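You operate a simulated robot arm through the tools that you are given. There is no shell and no other tool.

Carry out the task below with a simulated robot arm. There is one attempt and no reset: what you move stays moved.

TASK
Lap the scale off the valve seat with paste on the lapping stick.
Fine: stand the stick back, wipe the paste smear off the jig and put the green cloth back. Set down upright: lapping stick. What is to be rubbed or washed off counts as gone when no trace of it is left.

Only the result counts: the job must be done as asked and must still hold three seconds after the hand-in. Knocking over, shifting, dropping, spilling or breaking anything else fails it. Flat cloth is picked up by pressing the open fingertips on it (5 to 10 N) and closing them slowly along it; thin cloth reads only 2 to 8 mm in the jaws.

THE ROBOT
A 7-joint arm with a two-finger parallel gripper, fixed in place. Base frame: the origin is at the foot of the arm, x ahead of it, y to its left, z up; the work surface is at about z = 0. Readings come in mm, degrees, newtons and seconds.
With the tool pointing down near the work surface it reaches from about 260 to 680 mm from the base axis. Its first joint turns from -166.0 to 166.0 degrees. Payload 2.5 kg.
Tool frame: the origin (TCP) lies between the finger pads and is the grasp point; the fingertips stand 30 mm ahead of it; z points along the fingers, y is the line along which they close. The gripper opens to 94 mm. The fingers are 28 mm wide and 10 mm thick; the gripper's body (50 by 96 mm) begins 55 mm behind the TCP.
Orientation is that of the tool frame in the base frame, as a unit quaternion [x, y, z, w]. With the fingers straight down and closing along the base's y, the tool's x points along the base's -x, its y along +y and its z along -z.

THE INTERFACE
- The arm moves only by the tool drive_tool. Its argument "commands" is a list of rows, each an object (a shift or turn left out is 0, a gripper value left out holds the last) with "rot": the turn, a rotation vector about the base's x, y, z in degrees, a list of three; "delta_pos": the shift along the base's x, y, z in mm, a list of three; "hand": the finger opening in mm, from 0 to 94. In form: [{"rot": [ax, ay, az], "delta_pos": [tx, ty, tz], "hand": hand}, ...]. A call has 1 to 20 rows; each row shifts and turns the commanded pose from where the row before left it. A row lasts 0.2 s, in which the tool goes at most 50 mm and 8.6 degrees; a call with a longer step from one row to the next is refused whole, and so is a gripper value outside its range. Where a pose cannot be reached the arm comes as near as it can. A force on the tool above 50 N (or 10 N above the force at the start of the call, whichever is more), or a blocked arm, ends the call early, and 0.2 s more pass. Each finger travels about 72 mm/s and halts on what it meets, pressing with about 38 N; the grip force reading is that of the motor and also rises with nothing between the fingers. The clock runs only during rows and for 0.2 s after the last one: add rows that do not move to give the fingers time. The reply holds the time, the measured pose of the TCP, the force on the tool along the base axes, the opening and the grip force, in the units named above and with some noise, with the torque about the TCP (base axes, N m) and any sound that the robot's microphone picked up, and new pictures: "views" is both (left out), scene, wrist or none.
- Cameras (640 x 400 px; columns grow to the right, rows downward): "scene" is fixed at [398.2, 492.2, 776.6]; the picture's right is [-1.00, -0.03, 0.00], its down [-0.01, 0.50, -0.87] and it looks along [0.02, -0.87, -0.50] (base axes); focal length 372 px, centre (320, 200). "wrist" rides on the gripper at [76, 14, -102] in the tool frame; the picture's right is [-0.18, 0.98, 0.00], its down [-0.75, -0.14, -0.64] and it looks along [-0.63, -0.12, 0.77] (tool axes); focal length 243 px, centre (320, 200).
- probe_pixels(camera, pixels): there is no depth. For up to 12 entries [column, row, z] of the newest picture of that camera ("zoom" is the newest enlarged one), the place [x, y] in the base frame at which the ray of that pixel passes the height z, good to about 2 mm, but the place of the scene camera against the robot may be out by one fixed shift of up to 25 mm in any direction. The clock stands still meanwhile.
- close_up(camera, box): a new picture of the part [left, top, right, bottom] of that camera's present view, enlarged. The clock stands still meanwhile.
- close_job(): hands the job in; it is judged then, once.

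Unless the task says otherwise, let go and move clear before handing in.

The tools are called after ">>>" as name(argument=value, ...) on one line, values as JSON. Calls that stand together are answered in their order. drive_tool: Moves the arm, as the interface text tells. Its arguments: {"type":"object","properties":{"commands":{"type":"array"},"views":{"type":"string","enum":["both","scene","wrist","none"]}},"required":["commands"]} The other tools are called the same way: probe_pixels (camera, pixels) gives the place at which the rays of pixels pass given heights; close_up (camera, box) takes an enlarged picture of a part of a camera's view; close_job () hands the job in.

At the start:

```text
time_s: 0.0
eef_pos: [134.4, -432.6, 410.6]
ee_rot: [0.0, 1.0, 0.0, -0.001]
force: [-0.2, -0.5, -0.3]
torque: [0.01, -0.01, -0.02]
grip_width: 94.0
gripper_force: 0.0
```

scene: 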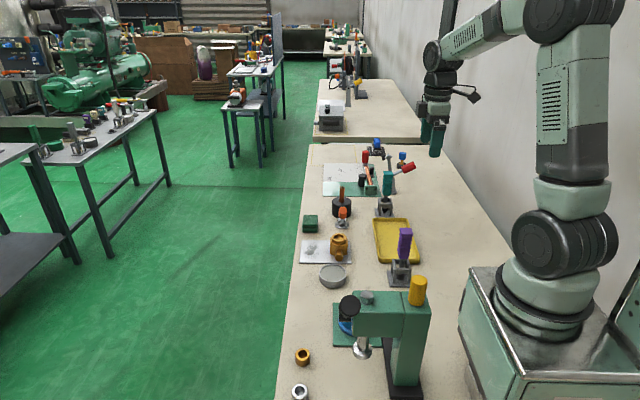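
wrist: 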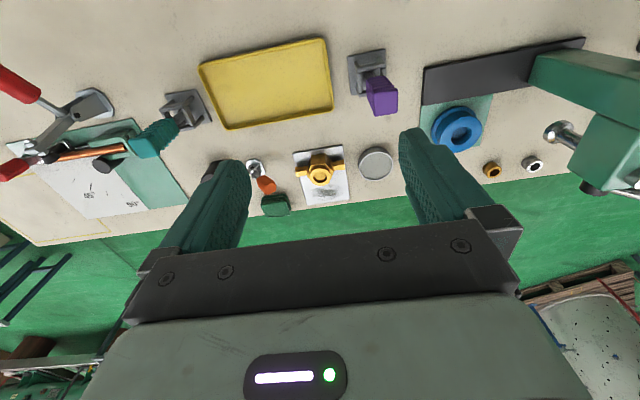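

The pictures show a bench with a valve body (orange, scene ~(339,245)) on a light jig plate, a grey tin (332,276), a green block/cloth (310,223), a stick in a stand (purple, 403,245 or teal). I will enlarge parts of both views to identify the items.

>>> close_up(camera="scene", box=[290, 200, 430, 290])

>>> close_up(camera="wrist", box=[180, 30, 440, 220])

>>> close_up(camera="scene", box=[310, 130, 430, 230])

>>> close_up(camera="wrist", box=[0, 60, 220, 240])

```text
4.44 times, centred on (360, 245) of scene
```

zoom: 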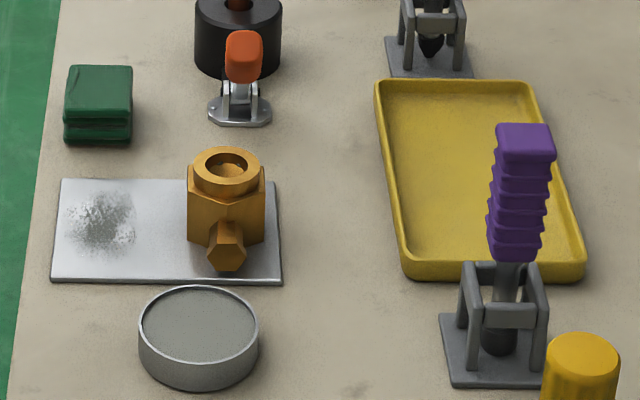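

```text
2.11 times, centred on (310, 125) of wrist
```

zoom: 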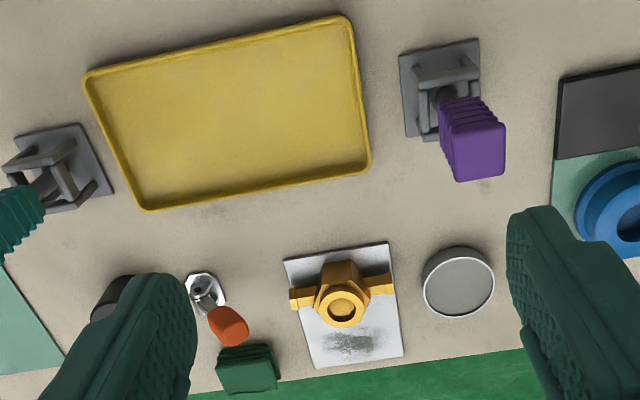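

```text
4.00 times, centred on (370, 180) of scene
```

zoom: 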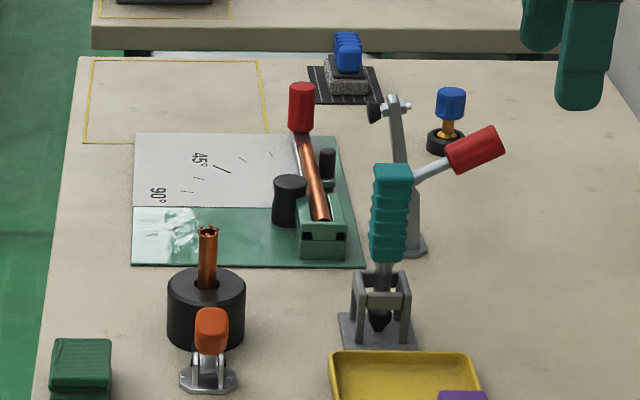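

```text
2.22 times, centred on (110, 150) of wrist
```

zoom: 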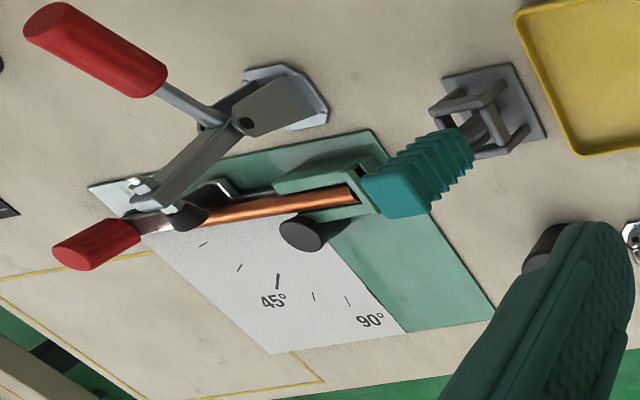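

The tin at (332,276) appears to hold grey paste, the plate under the valve carries a dark smear at zoom (100,222), and there are two handled sticks, purple and teal. I'll look closer at each to tell which is the lapping stick.

>>> close_up(camera="scene", box=[380, 220, 430, 292])

>>> close_up(camera="scene", box=[370, 160, 420, 225])

>>> close_up(camera="scene", box=[295, 205, 365, 265])

>>> close_up(camera="wrist", box=[285, 130, 405, 210])

>>> close_up(camera="wrist", box=[335, 35, 415, 125])

>>> close_up(camera="scene", box=[280, 260, 440, 400])

```text
5.56 times, centred on (405, 256) of scene
```

zoom: 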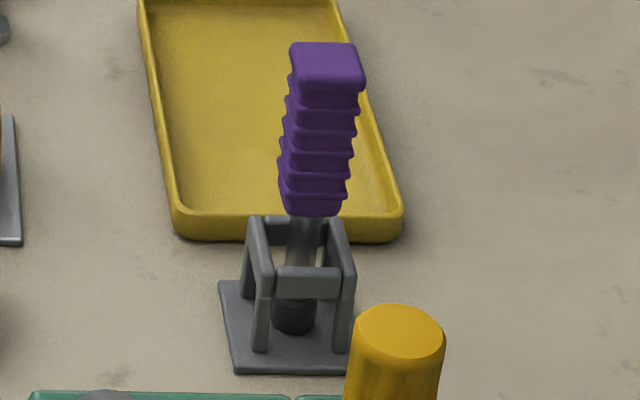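

```text
6.15 times, centred on (395, 192) of scene
```

zoom: 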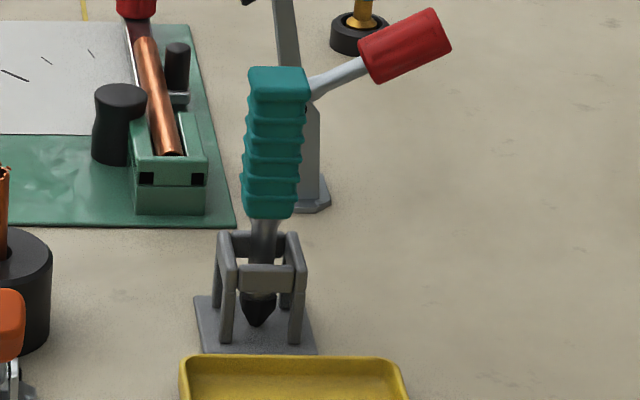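

```text
6.67 times, centred on (330, 235) of scene
```

zoom: 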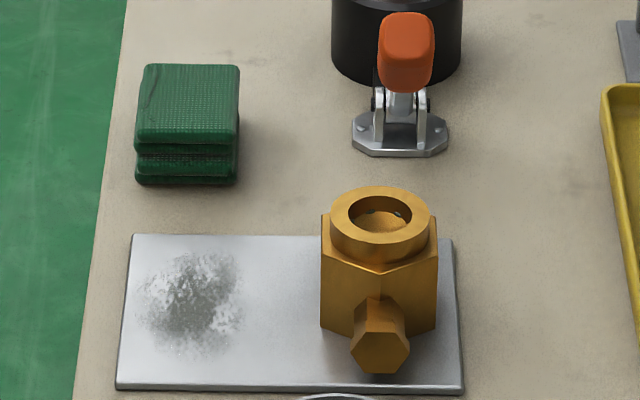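

```text
5.00 times, centred on (345, 170) of wrist
```

zoom: 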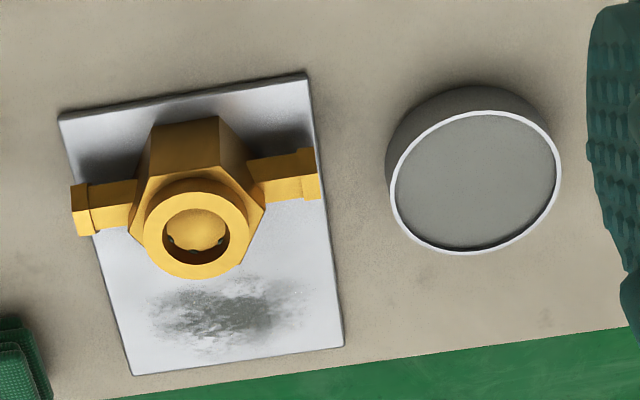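

```text
4.44 times, centred on (375, 80) of wrist
```

zoom: 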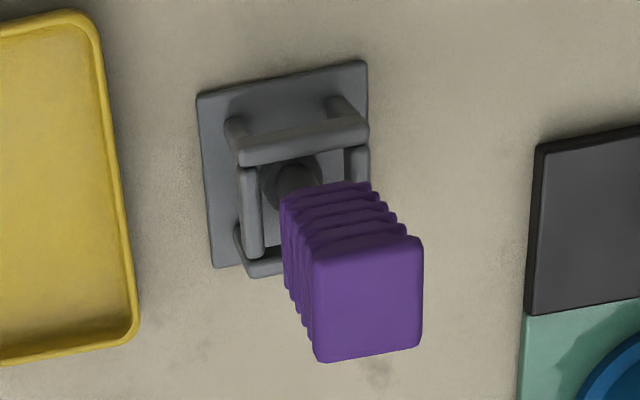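

```text
2.86 times, centred on (360, 330) of scene
```

zoom: 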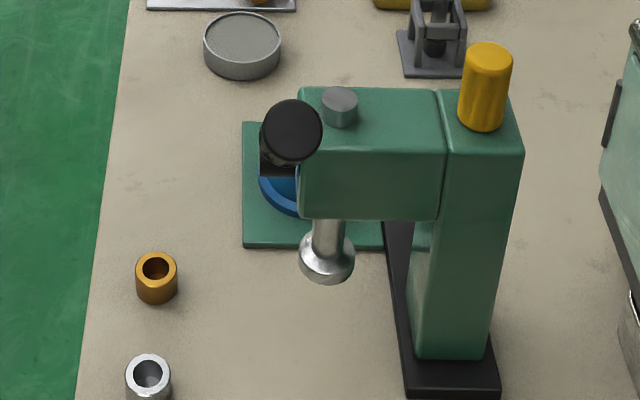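

The purple stick (scene (403,245)) has a flat dark cylindrical bob, while the teal one ends in a cone for pipe work, so purple looks like the lapping stick. I'll get the places of the main items from the wrist camera, with the scene camera for comparison.

>>> probe_pixels(camera="wrist", pixels=[[366, 73, 0], [368, 78, 20], [375, 163, 20], [362, 163, 20], [389, 163, 20], [320, 175, 50], [320, 160, 0], [325, 190, 3], [276, 204, 20], [297, 151, 0], [350, 200, 0], [386, 95, 120]])

>>> probe_pixels(camera="scene", pixels=[[400, 280, 0], [404, 230, 120], [333, 270, 20], [340, 237, 50], [312, 248, 3], [310, 219, 20]])

```text
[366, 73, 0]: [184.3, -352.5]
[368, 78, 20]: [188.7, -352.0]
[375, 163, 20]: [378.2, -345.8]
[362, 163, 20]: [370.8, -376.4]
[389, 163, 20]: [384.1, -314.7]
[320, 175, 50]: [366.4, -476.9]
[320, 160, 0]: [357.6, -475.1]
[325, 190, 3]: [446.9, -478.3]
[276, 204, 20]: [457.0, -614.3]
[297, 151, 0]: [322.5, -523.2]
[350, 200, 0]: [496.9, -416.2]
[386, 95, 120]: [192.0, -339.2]
```

```text
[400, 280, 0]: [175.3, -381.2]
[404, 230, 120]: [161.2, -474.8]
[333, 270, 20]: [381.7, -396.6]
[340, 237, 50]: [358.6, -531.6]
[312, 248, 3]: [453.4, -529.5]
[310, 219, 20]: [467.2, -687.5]
```

The wrist camera puts the purple stick's stand near (184,-352), the tin near (378,-346), the valve near (366,-477) and the cloth near (457,-614). I'll move to a nearer viewpoint over the valve and tin without touching anything.

>>> drive_tool(commands=[{"delta_pos": [25, 0, -25]}, {"delta_pos": [25, 0, -25]}, {"delta_pos": [25, 0, -25]}, {"delta_pos": [25, 0, -25]}, {"delta_pos": [0, 0, 0]}], views="both")

```text
time_s: 1.2
eef_pos: [234.7, -432.1, 310.5]
ee_rot: [0.0, 1.0, 0.0, 0.0]
force: [-0.4, 0.5, -0.5]
torque: [-0.03, -0.01, 0.01]
grip_width: 93.8
gripper_force: 0.0
```

scene: 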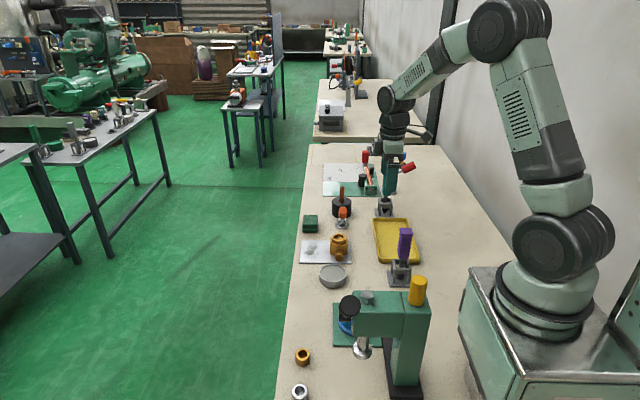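
wrist: 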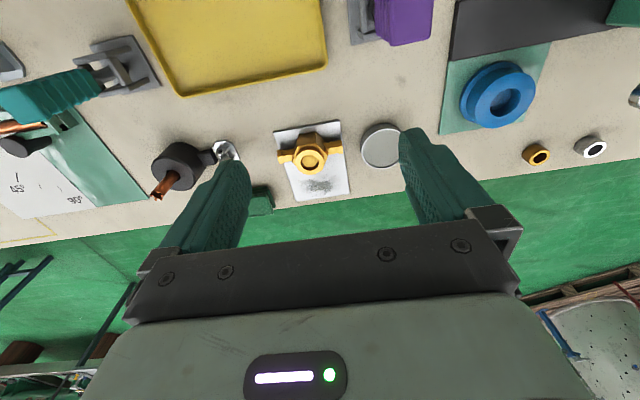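

The valve is now at wrist (310,155) and the tin at (381,145). I'll enlarge that region and probe it.

>>> close_up(camera="wrist", box=[260, 110, 420, 210])

>>> close_up(camera="wrist", box=[285, 125, 345, 175])

>>> close_up(camera="wrist", box=[200, 130, 290, 220])

```text
4.00 times, centred on (340, 160) of wrist
```

zoom: 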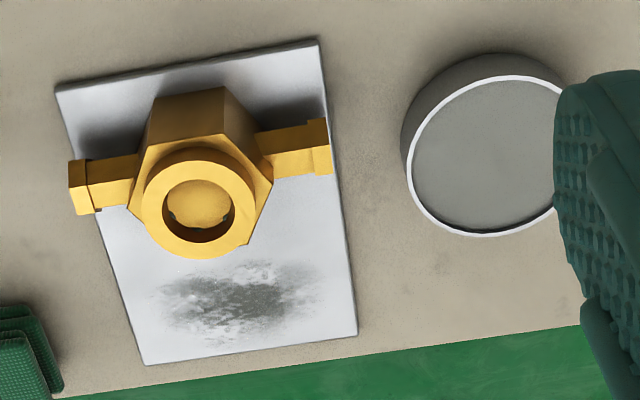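

```text
8.00 times, centred on (315, 150) of wrist
```

zoom: 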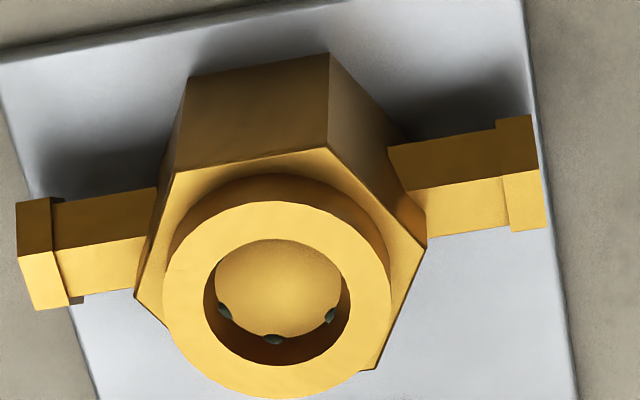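

```text
4.44 times, centred on (245, 175) of wrist
```

zoom: 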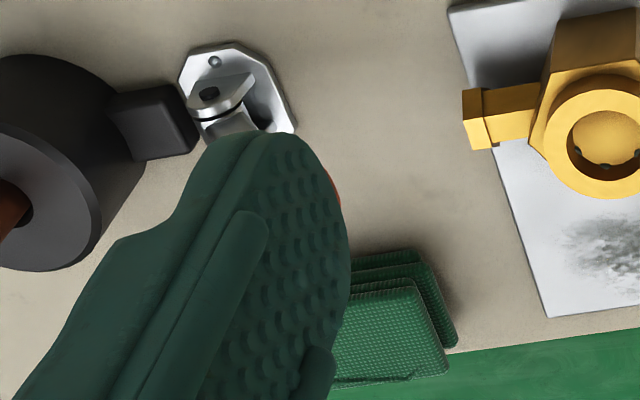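

Dark green scale specks sit around the seat at the bottom of the bore (zoom (225,312), (272,340), (330,315)). I'll probe the bore rim, plate corners and tin rim at several heights to triangulate their positions.

>>> probe_pixels(camera="wrist", pixels=[[309.75, 163, 50], [309.75, 163, 70], [300.5, 163, 60], [318.8, 163, 60], [381, 146, 20], [381, 146, 30], [362, 145, 25], [274.5, 132, 4], [339.7, 120, 4], [349, 193, 4], [297, 200.5, 4], [320, 185, 4]])

```text
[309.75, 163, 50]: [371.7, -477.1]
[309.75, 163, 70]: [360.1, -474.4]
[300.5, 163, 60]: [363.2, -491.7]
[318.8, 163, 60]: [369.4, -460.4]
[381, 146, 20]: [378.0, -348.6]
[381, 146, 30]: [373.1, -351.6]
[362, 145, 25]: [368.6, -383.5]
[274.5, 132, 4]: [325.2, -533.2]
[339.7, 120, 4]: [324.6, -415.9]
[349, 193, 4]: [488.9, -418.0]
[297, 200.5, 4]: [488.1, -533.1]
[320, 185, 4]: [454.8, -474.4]
```

The plate spans about x 325–489, y -533 to -416 by the wrist camera. I'll probe the same corners in the scene camera to find its fixed shift, then use it to find the bore height.

>>> probe_pixels(camera="scene", pixels=[[301.95, 240.25, 4], [349.8, 241, 4], [299.6, 263.2, 4], [351.4, 263.7, 4], [339, 237.5, 50], [339, 237.5, 70], [332.5, 271, 20], [332.5, 271, 30], [404, 230, 120], [404, 230, 150], [405.5, 233, 130], [310, 215, 20]])

```text
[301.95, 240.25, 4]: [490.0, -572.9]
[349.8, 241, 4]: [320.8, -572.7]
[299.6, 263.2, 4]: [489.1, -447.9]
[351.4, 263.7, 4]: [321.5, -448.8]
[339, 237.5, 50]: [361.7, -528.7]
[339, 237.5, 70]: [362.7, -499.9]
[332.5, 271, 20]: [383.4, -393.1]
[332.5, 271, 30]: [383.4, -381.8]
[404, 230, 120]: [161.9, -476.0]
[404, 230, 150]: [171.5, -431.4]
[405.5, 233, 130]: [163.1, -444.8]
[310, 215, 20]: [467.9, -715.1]
```

Combining both cameras, the bore centre is near (366,-476) with its rim at z≈60, the tin rim at z≈30 centred at (373,-351), and the purple handle top near z≈170. I'll check the machine's near edge and move to hover over the purple handle.

>>> probe_pixels(camera="wrist", pixels=[[450, 61, 4], [456, 2, 4], [440, 132, 4], [550, 42, 4], [375, 40, 4], [349, 40, 4], [410, 20, 150], [390, 45, 150]])

>>> drive_tool(commands=[{"delta_pos": [-12, 20, -5]}, {"delta_pos": [-12, 20, -10]}, {"delta_pos": [-12, 20, -10]}, {"delta_pos": [-12, 20, -10]}, {"delta_pos": [0, 0, 0]}])

```text
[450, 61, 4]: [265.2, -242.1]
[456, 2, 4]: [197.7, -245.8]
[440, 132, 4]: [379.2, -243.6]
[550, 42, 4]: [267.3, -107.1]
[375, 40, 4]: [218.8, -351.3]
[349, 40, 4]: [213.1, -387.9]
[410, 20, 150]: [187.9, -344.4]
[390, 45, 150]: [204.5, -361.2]
```

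```text
time_s: 2.4
eef_pos: [186.6, -353.1, 275.4]
ee_rot: [-0.001, 1.0, 0.001, 0.0]
force: [0.7, 0.0, -0.2]
torque: [0.0, 0.02, -0.03]
grip_width: 94.4
gripper_force: 0.1
```

scene: 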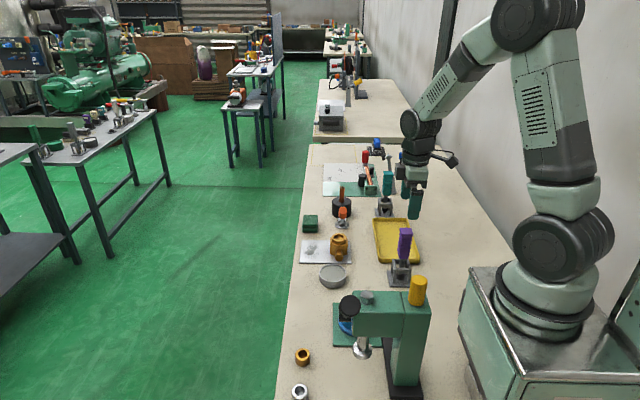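
wrist: 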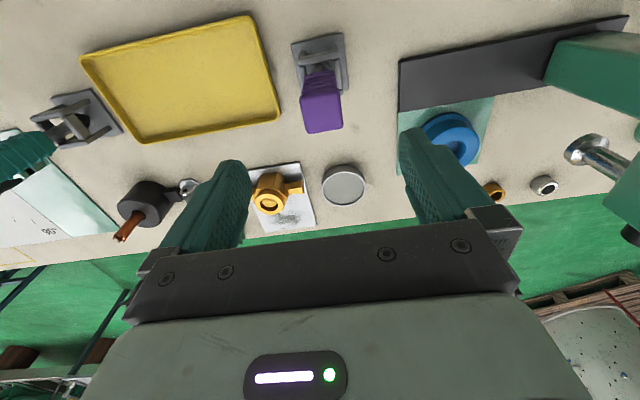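

The purple handle is at wrist (321,112), its stand at (319,62). I'll zoom in and probe to fix its axis and yaw.

>>> close_up(camera="wrist", box=[270, 20, 370, 150])

>>> close_up(camera="scene", box=[380, 170, 440, 295])

```text
3.08 times, centred on (320, 85) of wrist
```

zoom: 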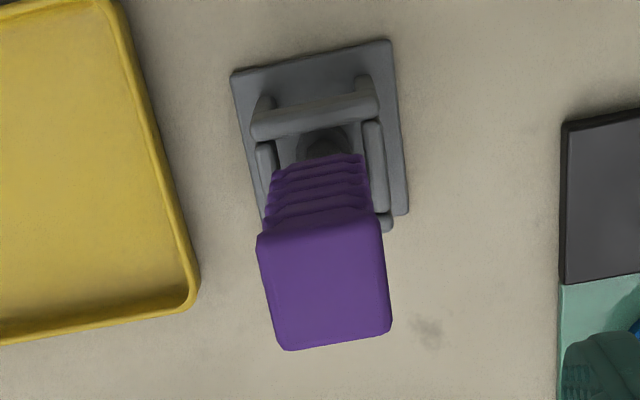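

```text
3.20 times, centred on (410, 232) of scene
```

zoom: 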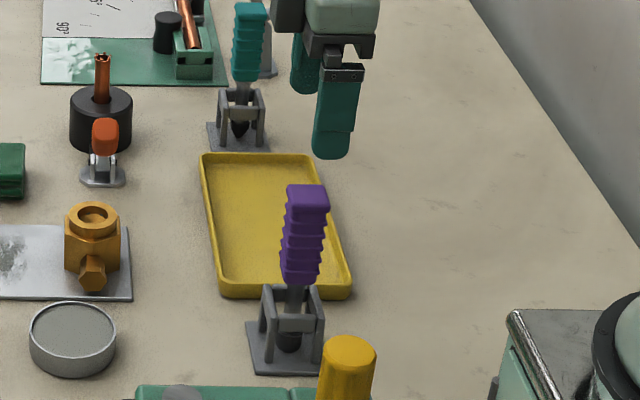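

The handle's top face centre is wrist (322,113) and its edges are parallel to the base axes. I'll probe it and the stand plate.

>>> probe_pixels(camera="wrist", pixels=[[322.3, 112.6, 160], [322.3, 112.6, 170], [322.3, 112.6, 180], [300, 100, 170], [338.8, 94, 170], [342.7, 127, 170], [308.6, 133.7, 170], [291.5, 44.4, 4], [342.7, 33, 4], [348.6, 89, 4], [321, 67.5, 5], [321, 67.5, 30]])

>>> probe_pixels(camera="scene", pixels=[[406, 229, 190], [406, 229, 195], [406, 229, 200], [401, 280, 29], [403, 257, 100], [403, 257, 110]])

```text
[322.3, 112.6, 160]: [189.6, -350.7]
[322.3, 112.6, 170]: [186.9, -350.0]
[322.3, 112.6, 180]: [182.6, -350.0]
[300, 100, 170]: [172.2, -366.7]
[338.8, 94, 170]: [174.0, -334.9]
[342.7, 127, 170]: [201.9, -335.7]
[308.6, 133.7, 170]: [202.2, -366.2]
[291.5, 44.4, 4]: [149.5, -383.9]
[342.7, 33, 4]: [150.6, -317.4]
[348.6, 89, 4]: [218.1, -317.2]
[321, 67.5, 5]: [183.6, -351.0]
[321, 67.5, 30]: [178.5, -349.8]
```

```text
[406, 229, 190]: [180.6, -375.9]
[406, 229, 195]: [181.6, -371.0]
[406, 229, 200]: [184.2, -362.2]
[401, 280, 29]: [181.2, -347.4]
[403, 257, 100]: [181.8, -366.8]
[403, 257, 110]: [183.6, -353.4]
```

The stick axis is at about (184,-350.5), handle about 30 mm square from z≈85 to 177. I'll descend straight over it to TCP z≈135 with the jaws fully open.

>>> drive_tool(commands=[{"delta_pos": [-2.4, 2.1, -20]}, {"delta_pos": [0, 0, -30]}, {"delta_pos": [0, 0, -30]}, {"delta_pos": [0, 0, -30]}, {"delta_pos": [0, 0, -20]}, {"delta_pos": [0, 0, -10.6]}, {"delta_pos": [0, 0, 0]}])

```text
time_s: 4.0
eef_pos: [184.1, -350.9, 135.3]
ee_rot: [0.0, 1.0, 0.001, 0.0]
force: [-0.4, -1.2, -0.3]
torque: [-0.01, 0.02, 0.01]
grip_width: 94.1
gripper_force: 0.0
```

scene: 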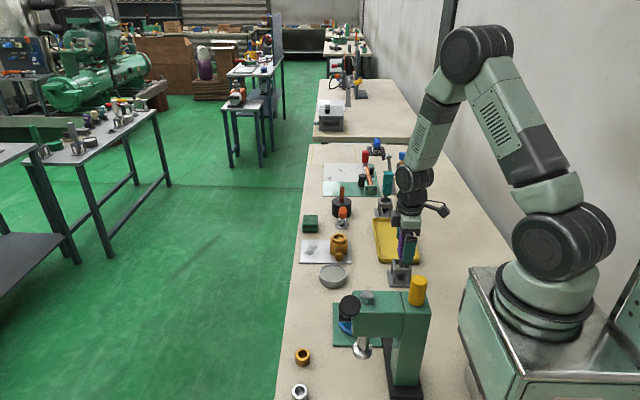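
wrist: 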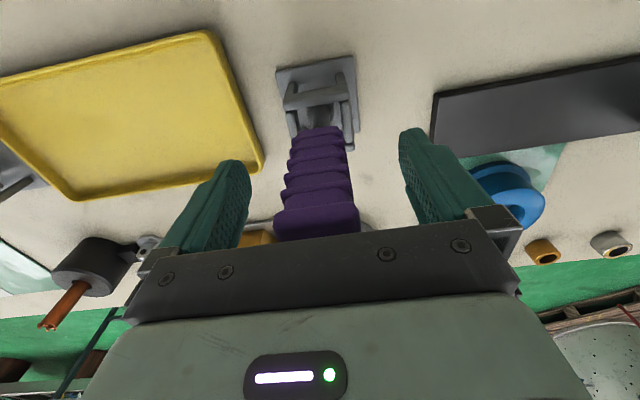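

The handle sits centred between the pads (wrist (317,185)). I'll close the jaws onto it in stages.

>>> drive_tool(commands=[{"hand": 70}, {"hand": 50}, {"hand": 38}, {"hand": 30}, {"hand": 20}, {"hand": 20}, {"hand": 20}])

```text
time_s: 5.6
eef_pos: [183.7, -350.2, 135.8]
ee_rot: [0.0, 1.0, 0.0, 0.0]
force: [0.1, 1.0, 2.2]
torque: [0.12, -0.04, 0.0]
grip_width: 34.0
gripper_force: 37.8
```

scene: 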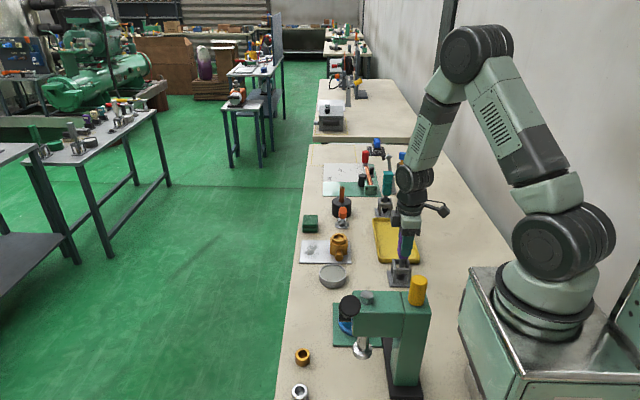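
wrist: 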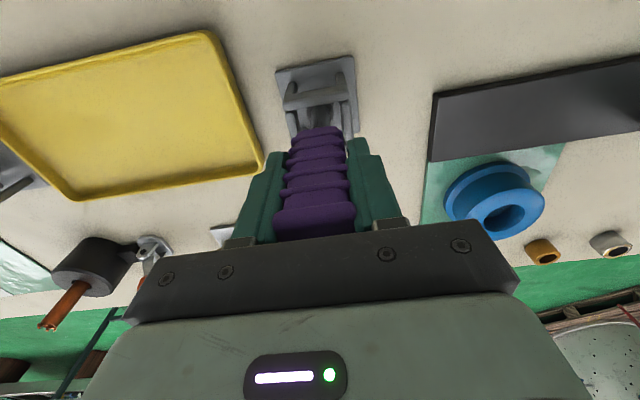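

The jaws hold the handle at 34 mm with 37.8 N. I'll lift straight up slowly out of the stand.

>>> drive_tool(commands=[{"delta_pos": [0, 0, 5], "hand": 20}, {"delta_pos": [0, 0, 15]}, {"delta_pos": [0, 0, 20]}, {"delta_pos": [0, 0, 20]}, {"delta_pos": [0, 0, 25]}, {"delta_pos": [0, 0, 25]}, {"delta_pos": [0, 0, 0]}])

```text
time_s: 7.2
eef_pos: [183.6, -351.9, 246.0]
ee_rot: [0.0, 1.0, 0.0, 0.0]
force: [-0.6, 0.5, -1.7]
torque: [0.0, 0.0, 0.02]
grip_width: 33.6
gripper_force: 38.1
```

scene: 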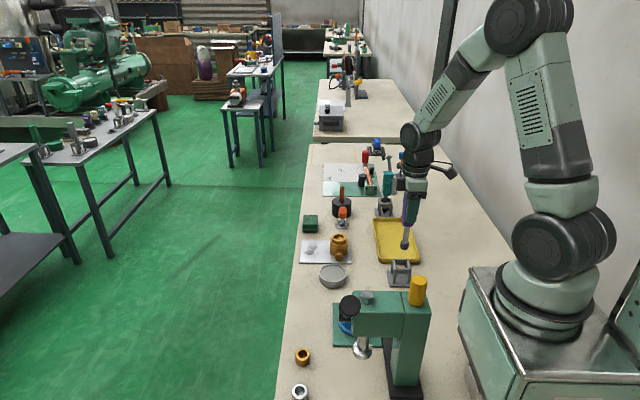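
wrist: 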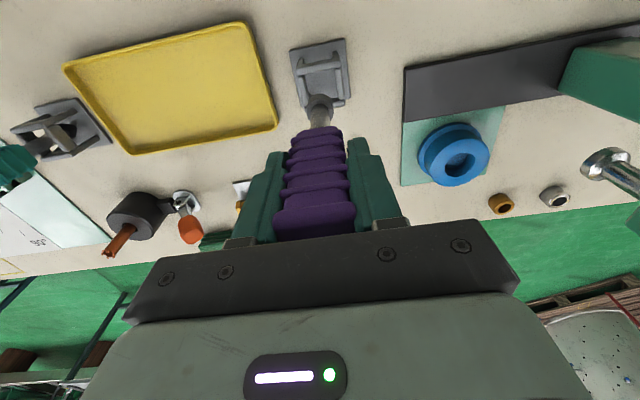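

>>> close_up(camera="scene", box=[380, 180, 440, 295])

>>> close_up(camera="wrist", box=[280, 30, 370, 140])

```text
3.48 times, centred on (410, 238) of scene
```

zoom: 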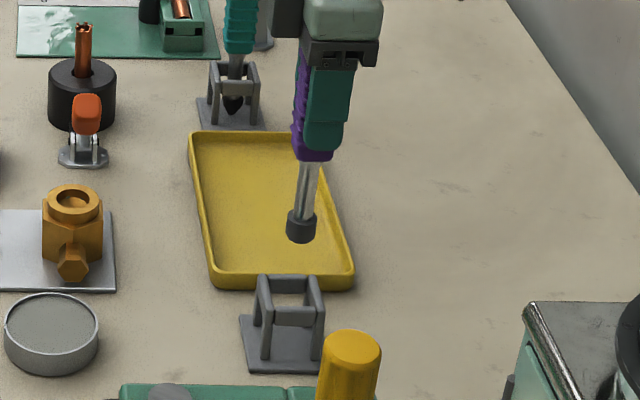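

```text
3.64 times, centred on (325, 85) of wrist
```

zoom: 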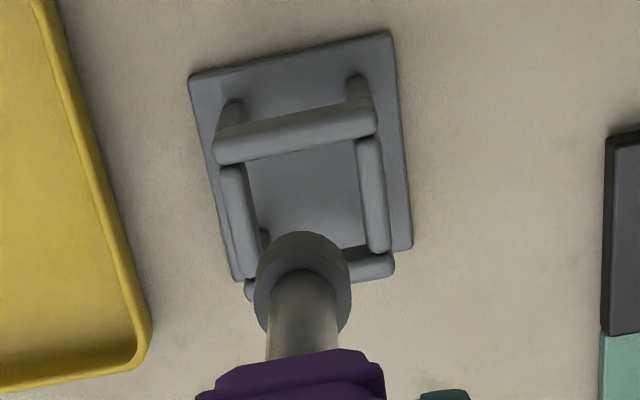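

The bob is a ~24 mm flat cylinder, hanging clear of the stand at z≈115. I'll carry it across to above the tin at (373,-351) and check alignment there.

>>> drive_tool(commands=[{"delta_pos": [30, 0, 0]}, {"delta_pos": [40, 0, 0]}, {"delta_pos": [40, 0, 0]}, {"delta_pos": [40, 0, 0]}, {"delta_pos": [25, 0, -10]}, {"delta_pos": [14, -0.5, -30]}, {"delta_pos": [0, 0, -15]}, {"delta_pos": [0, 0, 0]}])

```text
time_s: 9.0
eef_pos: [371.0, -353.1, 189.8]
ee_rot: [0.0, 1.0, 0.0, -0.001]
force: [-0.4, 0.1, -2.1]
torque: [0.01, 0.03, 0.01]
grip_width: 33.8
gripper_force: 37.6
```

scene: 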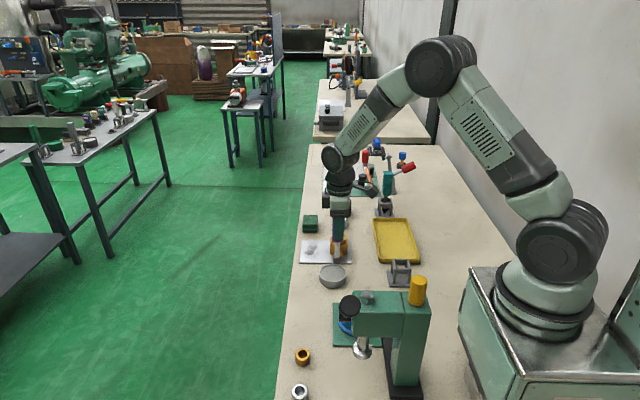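
wrist: 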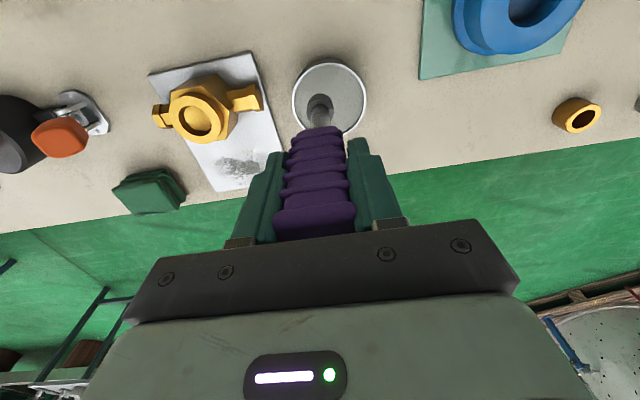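

The bob now hangs over the tin (wrist (320,105)). I'll enlarge that area, and the valve and cloth from this nearer view.

>>> close_up(camera="wrist", box=[270, 40, 390, 150])

>>> close_up(camera="wrist", box=[140, 50, 280, 200])

>>> close_up(camera="scene", box=[300, 200, 380, 300])

>>> probe_pixels(camera="wrist", pixels=[[329, 99, 30], [292.5, 97, 30], [366.5, 97, 30], [329.5, 63.5, 30], [199, 118, 60], [238, 165, 4], [150, 188, 20], [148, 72.5, 4], [255, 52, 4]])

```text
3.64 times, centred on (330, 95) of wrist
```

zoom: 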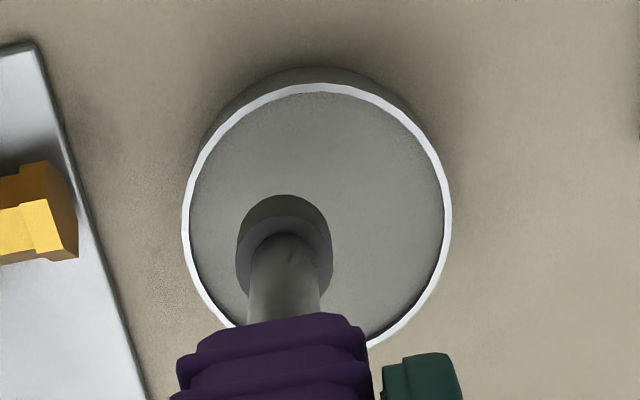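

```text
2.67 times, centred on (210, 125) of wrist
```

zoom: 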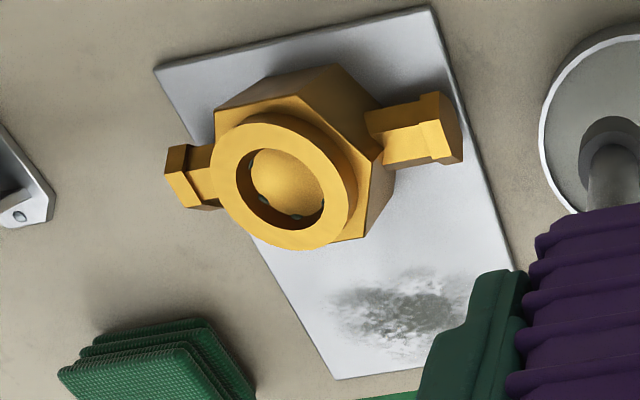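

```text
4.00 times, centred on (340, 250) of scene
```

zoom: 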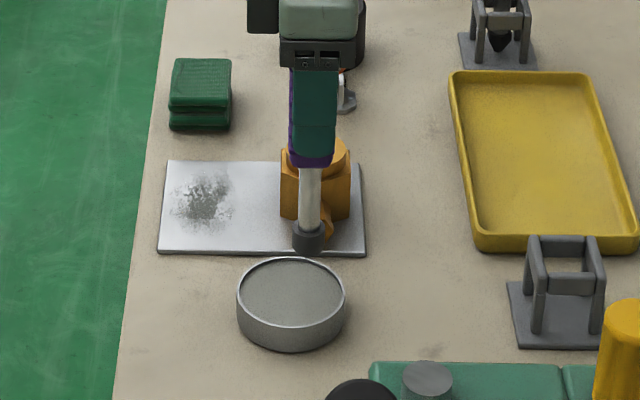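

```text
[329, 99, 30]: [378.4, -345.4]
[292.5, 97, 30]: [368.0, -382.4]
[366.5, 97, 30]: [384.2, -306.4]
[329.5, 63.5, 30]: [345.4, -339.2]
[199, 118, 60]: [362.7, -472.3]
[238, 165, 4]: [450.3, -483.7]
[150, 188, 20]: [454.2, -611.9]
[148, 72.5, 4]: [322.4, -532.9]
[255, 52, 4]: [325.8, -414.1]
```

The tin's rim is centred near (378,-345) with radius ~39 mm. I'll shift over its middle and lower the bob in small steps towards the paste, watching the force.

>>> drive_tool(commands=[{"delta_pos": [4, 5, -10]}, {"delta_pos": [0, 0, -10]}, {"delta_pos": [0, 0, -5]}, {"delta_pos": [0, 0, -3]}, {"delta_pos": [0, 0, 0]}])

>>> close_up(camera="scene", box=[300, 200, 380, 300])

>>> close_up(camera="wrist", box=[270, 40, 390, 150])

```text
time_s: 10.2
eef_pos: [378.2, -345.3, 162.7]
ee_rot: [0.001, 1.0, 0.0, 0.0]
force: [0.6, 0.8, -1.3]
torque: [-0.02, 0.0, 0.0]
grip_width: 33.9
gripper_force: 37.8
```

scene: 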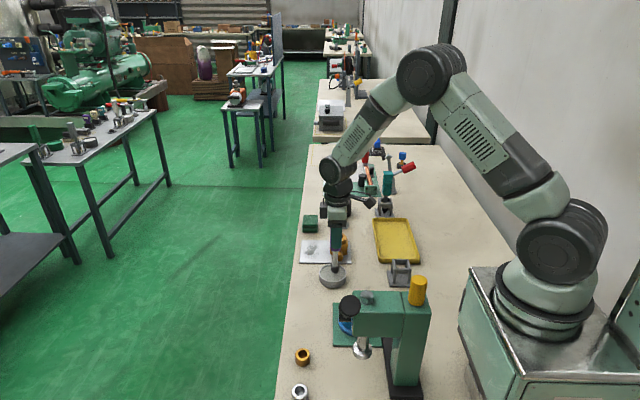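
wrist: 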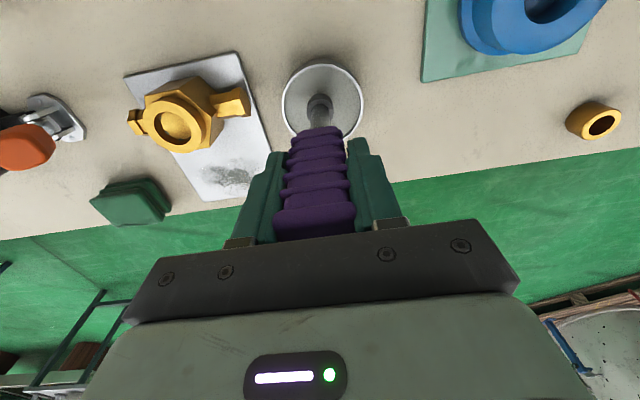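

```text
4.00 times, centred on (340, 250) of scene
```

zoom: 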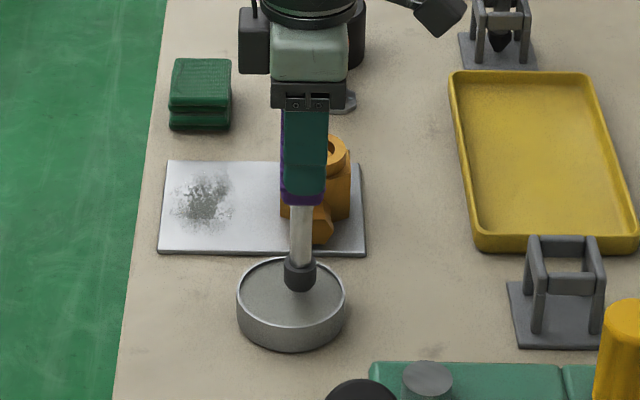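

```text
3.64 times, centred on (330, 95) of wrist
```

zoom: 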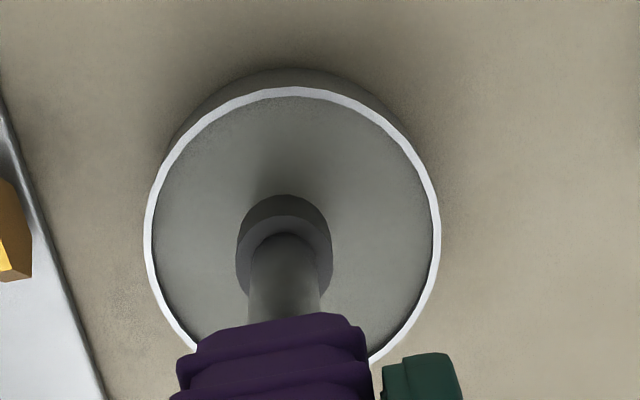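

The bob is just above the paste (scene zoom (300,285)) with no contact force yet. I'll go down a further 6 mm in 2 mm steps.

>>> drive_tool(commands=[{"delta_pos": [0, 0, -2]}, {"delta_pos": [0, 0, -2]}, {"delta_pos": [0, 0, -2]}, {"delta_pos": [0, 0, 0]}], views="wrist")

>>> close_up(camera="scene", box=[310, 245, 360, 300])

```text
time_s: 11.2
eef_pos: [375.8, -344.4, 156.4]
ee_rot: [0.0, 1.0, -0.001, 0.0]
force: [0.6, 0.8, -2.2]
torque: [0.01, 0.01, 0.02]
grip_width: 34.1
gripper_force: 38.2
```

wrist: 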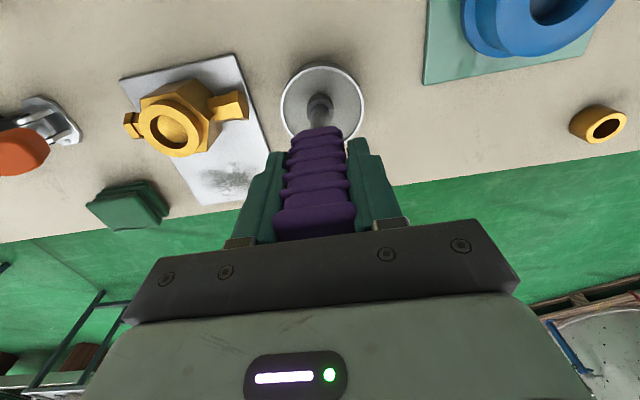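

```text
7.27 times, centred on (335, 272) of scene
```

zoom: 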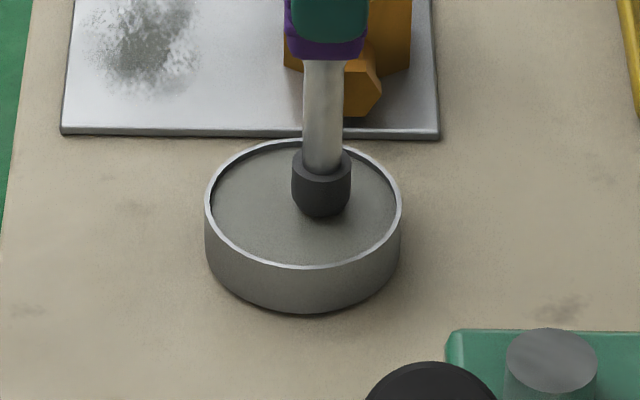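

No contact force yet at TCP z 156. Continuing down 4 mm, then checking.

>>> drive_tool(commands=[{"delta_pos": [0, 0, -2]}, {"delta_pos": [0, 0, -2]}, {"delta_pos": [0, 0, 0]}], views="none")

>>> close_up(camera="scene", box=[310, 245, 360, 300])

```text
time_s: 12.0
eef_pos: [377.0, -344.1, 153.4]
ee_rot: [0.001, 1.0, -0.001, -0.001]
force: [-4.1, 2.7, 11.4]
torque: [0.34, 0.44, -0.01]
grip_width: 33.8
gripper_force: 38.0
```

```text
7.27 times, centred on (335, 272) of scene
```

zoom: 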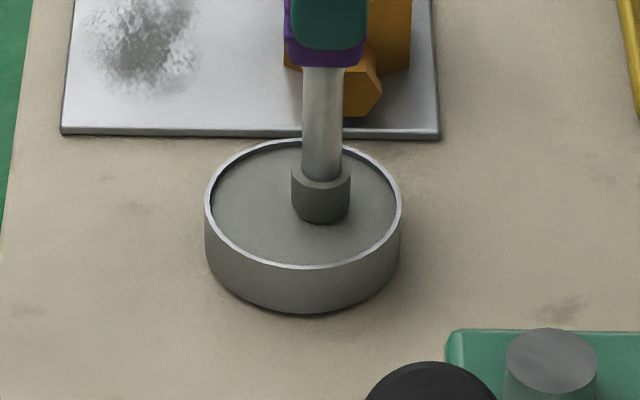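

Contact at 11 N and the bob has turned paste-grey (scene zoom (320,195)), so it is loaded. I'll lift straight up clear of the tin and look.

>>> drive_tool(commands=[{"delta_pos": [0, 0, 3]}, {"delta_pos": [0, 0, 10]}, {"delta_pos": [0, 0, 25]}, {"delta_pos": [0, 0, 30]}, {"delta_pos": [0, 0, 20]}, {"delta_pos": [0, 0, 0]}])

>>> close_up(camera="scene", box=[300, 190, 380, 300])

>>> close_up(camera="wrist", box=[140, 50, 280, 200])

```text
time_s: 13.4
eef_pos: [377.5, -345.7, 241.7]
ee_rot: [-0.001, 1.0, 0.001, -0.001]
force: [0.1, 0.0, -1.4]
torque: [0.01, -0.03, 0.0]
grip_width: 34.0
gripper_force: 38.2
```

scene: 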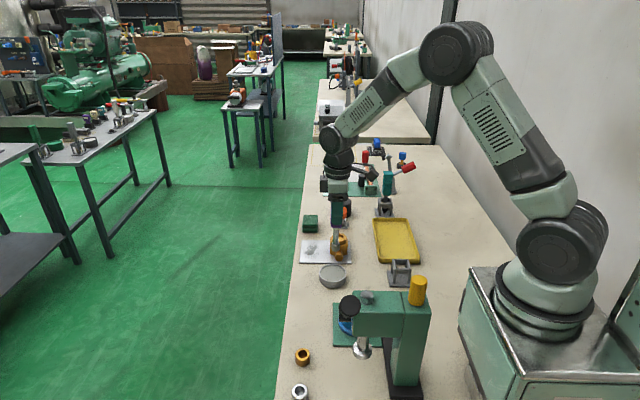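
wrist: 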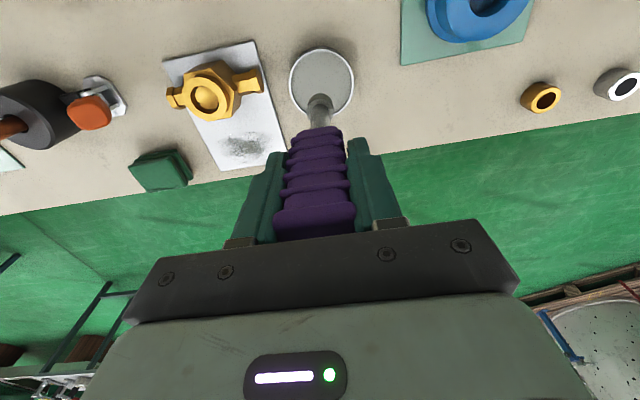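

```text
3.64 times, centred on (340, 245) of scene
```

zoom: 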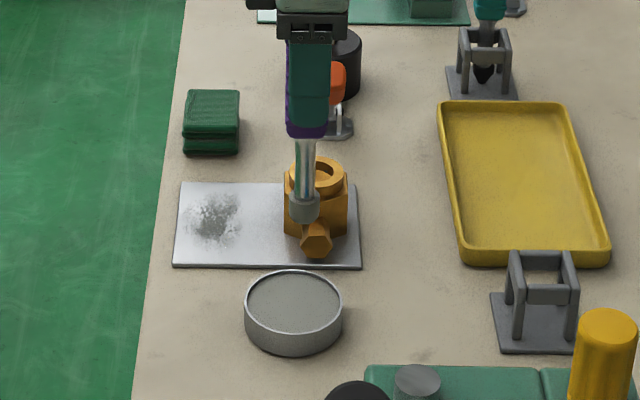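

```text
2.67 times, centred on (210, 125) of wrist
```

zoom: 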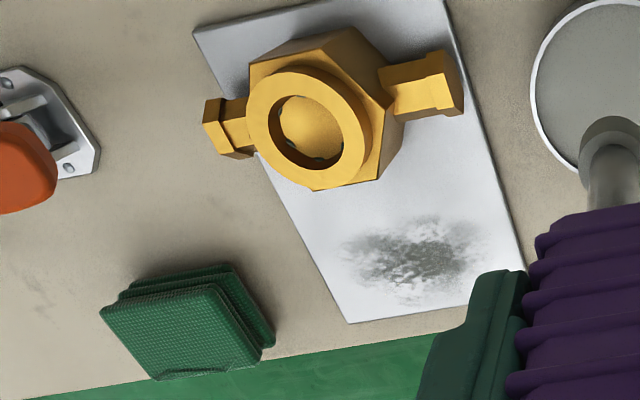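

The paste-coated bob is clear at z≈112 and the bore rim is at z≈60. I'll carry the stick over to hover above the bore at (366,-475.5) and check alignment.

>>> drive_tool(commands=[{"delta_pos": [-2, -30, 0]}, {"delta_pos": [-3, -35, 0]}, {"delta_pos": [-3, -35, 0]}, {"delta_pos": [-3, -29.5, 0]}, {"delta_pos": [0, 0, -20]}, {"delta_pos": [0, 0, 0]}, {"delta_pos": [0, 0, 0]}])

>>> close_up(camera="scene", box=[315, 200, 365, 270])

>>> close_up(camera="wrist", box=[270, 50, 370, 150])

```text
time_s: 15.0
eef_pos: [364.7, -475.8, 220.2]
ee_rot: [0.0, 1.0, 0.0, 0.001]
force: [-0.2, 0.2, -1.1]
torque: [0.01, -0.02, -0.01]
grip_width: 34.1
gripper_force: 37.8
```

scene: 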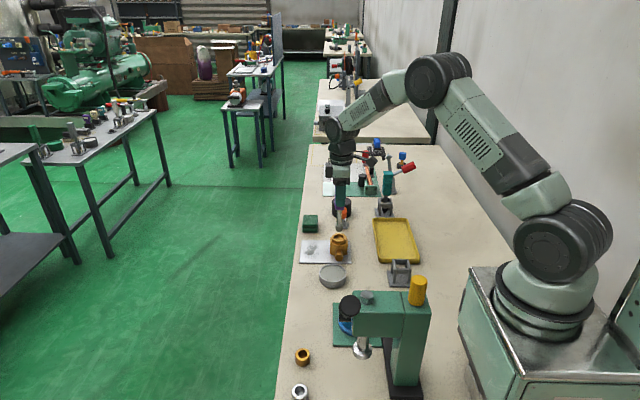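
wrist: 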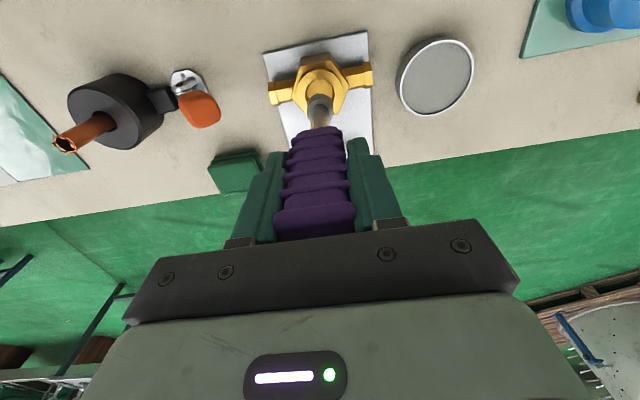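

```text
5.71 times, centred on (340, 235) of scene
```

zoom: 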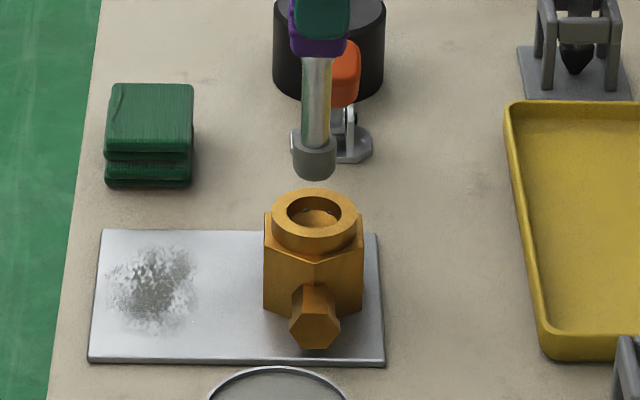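

```text
4.00 times, centred on (320, 100) of wrist
```

zoom: 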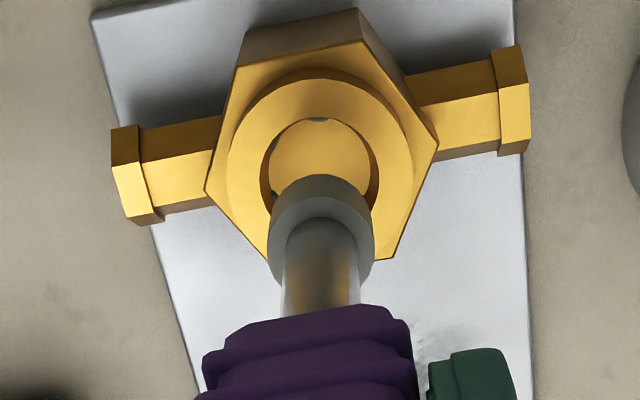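

Scene columns agree (bob zoom (315,155), bore (314,213)), so x looks right. I'll probe bore edges in the wrist picture to refine its centre.

>>> probe_pixels(camera="wrist", pixels=[[305.25, 92.5, 60], [335, 91.25, 60], [319.5, 79.5, 60], [297, 92, 60], [342.7, 92, 60], [318, 69, 60], [312, 150, 4], [320, 92, 60], [321, 100, 90]])

>>> probe_pixels(camera="scene", pixels=[[338.95, 237.3, 85], [339.1, 229, 115], [339.1, 229, 125]])

```text
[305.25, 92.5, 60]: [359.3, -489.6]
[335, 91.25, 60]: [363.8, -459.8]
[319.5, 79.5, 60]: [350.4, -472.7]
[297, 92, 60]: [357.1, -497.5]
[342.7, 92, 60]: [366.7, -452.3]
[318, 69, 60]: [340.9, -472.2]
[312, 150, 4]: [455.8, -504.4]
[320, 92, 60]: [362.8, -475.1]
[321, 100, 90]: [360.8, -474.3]
```

```text
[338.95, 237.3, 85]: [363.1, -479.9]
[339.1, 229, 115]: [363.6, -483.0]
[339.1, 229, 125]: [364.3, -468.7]
```

The bore centre refines to about (365,-474.8). I'll shift by a millimetre and lower the bob towards the rim in small steps.

>>> drive_tool(commands=[{"delta_pos": [-0.5, 0.7, -10]}, {"delta_pos": [0, 0, -10]}, {"delta_pos": [0, 0, -4]}, {"delta_pos": [0, 0, 0]}])

>>> close_up(camera="scene", box=[320, 205, 360, 265])

>>> close_up(camera="wrist", box=[280, 50, 360, 130])

```text
time_s: 16.0
eef_pos: [365.3, -474.2, 196.8]
ee_rot: [0.001, 1.0, 0.0, 0.001]
force: [0.3, 0.0, -1.7]
torque: [-0.04, 0.0, -0.03]
grip_width: 33.7
gripper_force: 38.1
```

scene: 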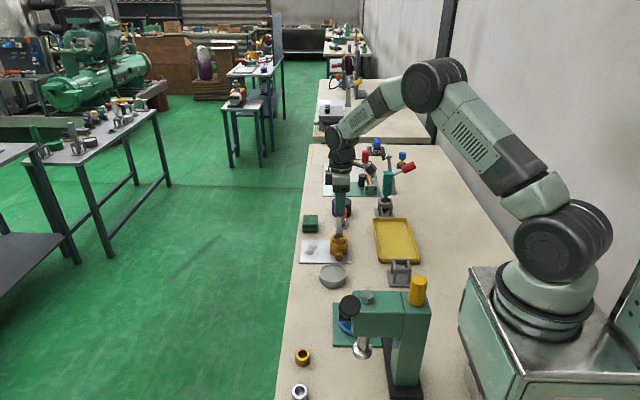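
wrist: 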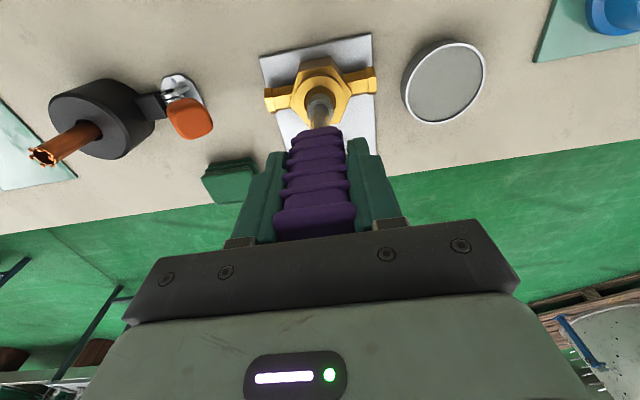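

```text
6.67 times, centred on (340, 235) of scene
```

zoom: 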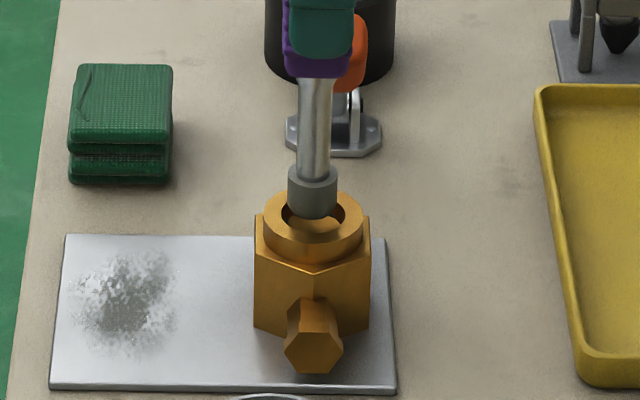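

```text
5.00 times, centred on (320, 90) of wrist
```

zoom: 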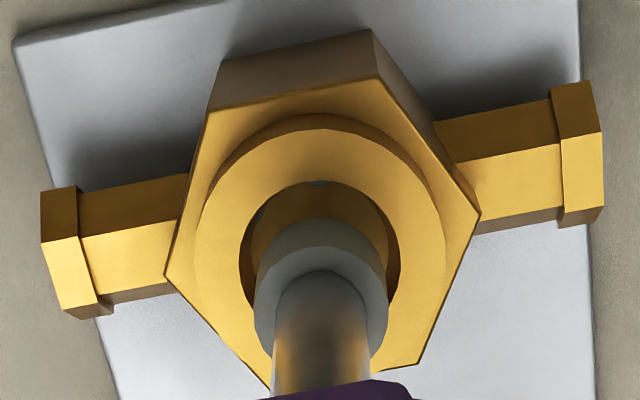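

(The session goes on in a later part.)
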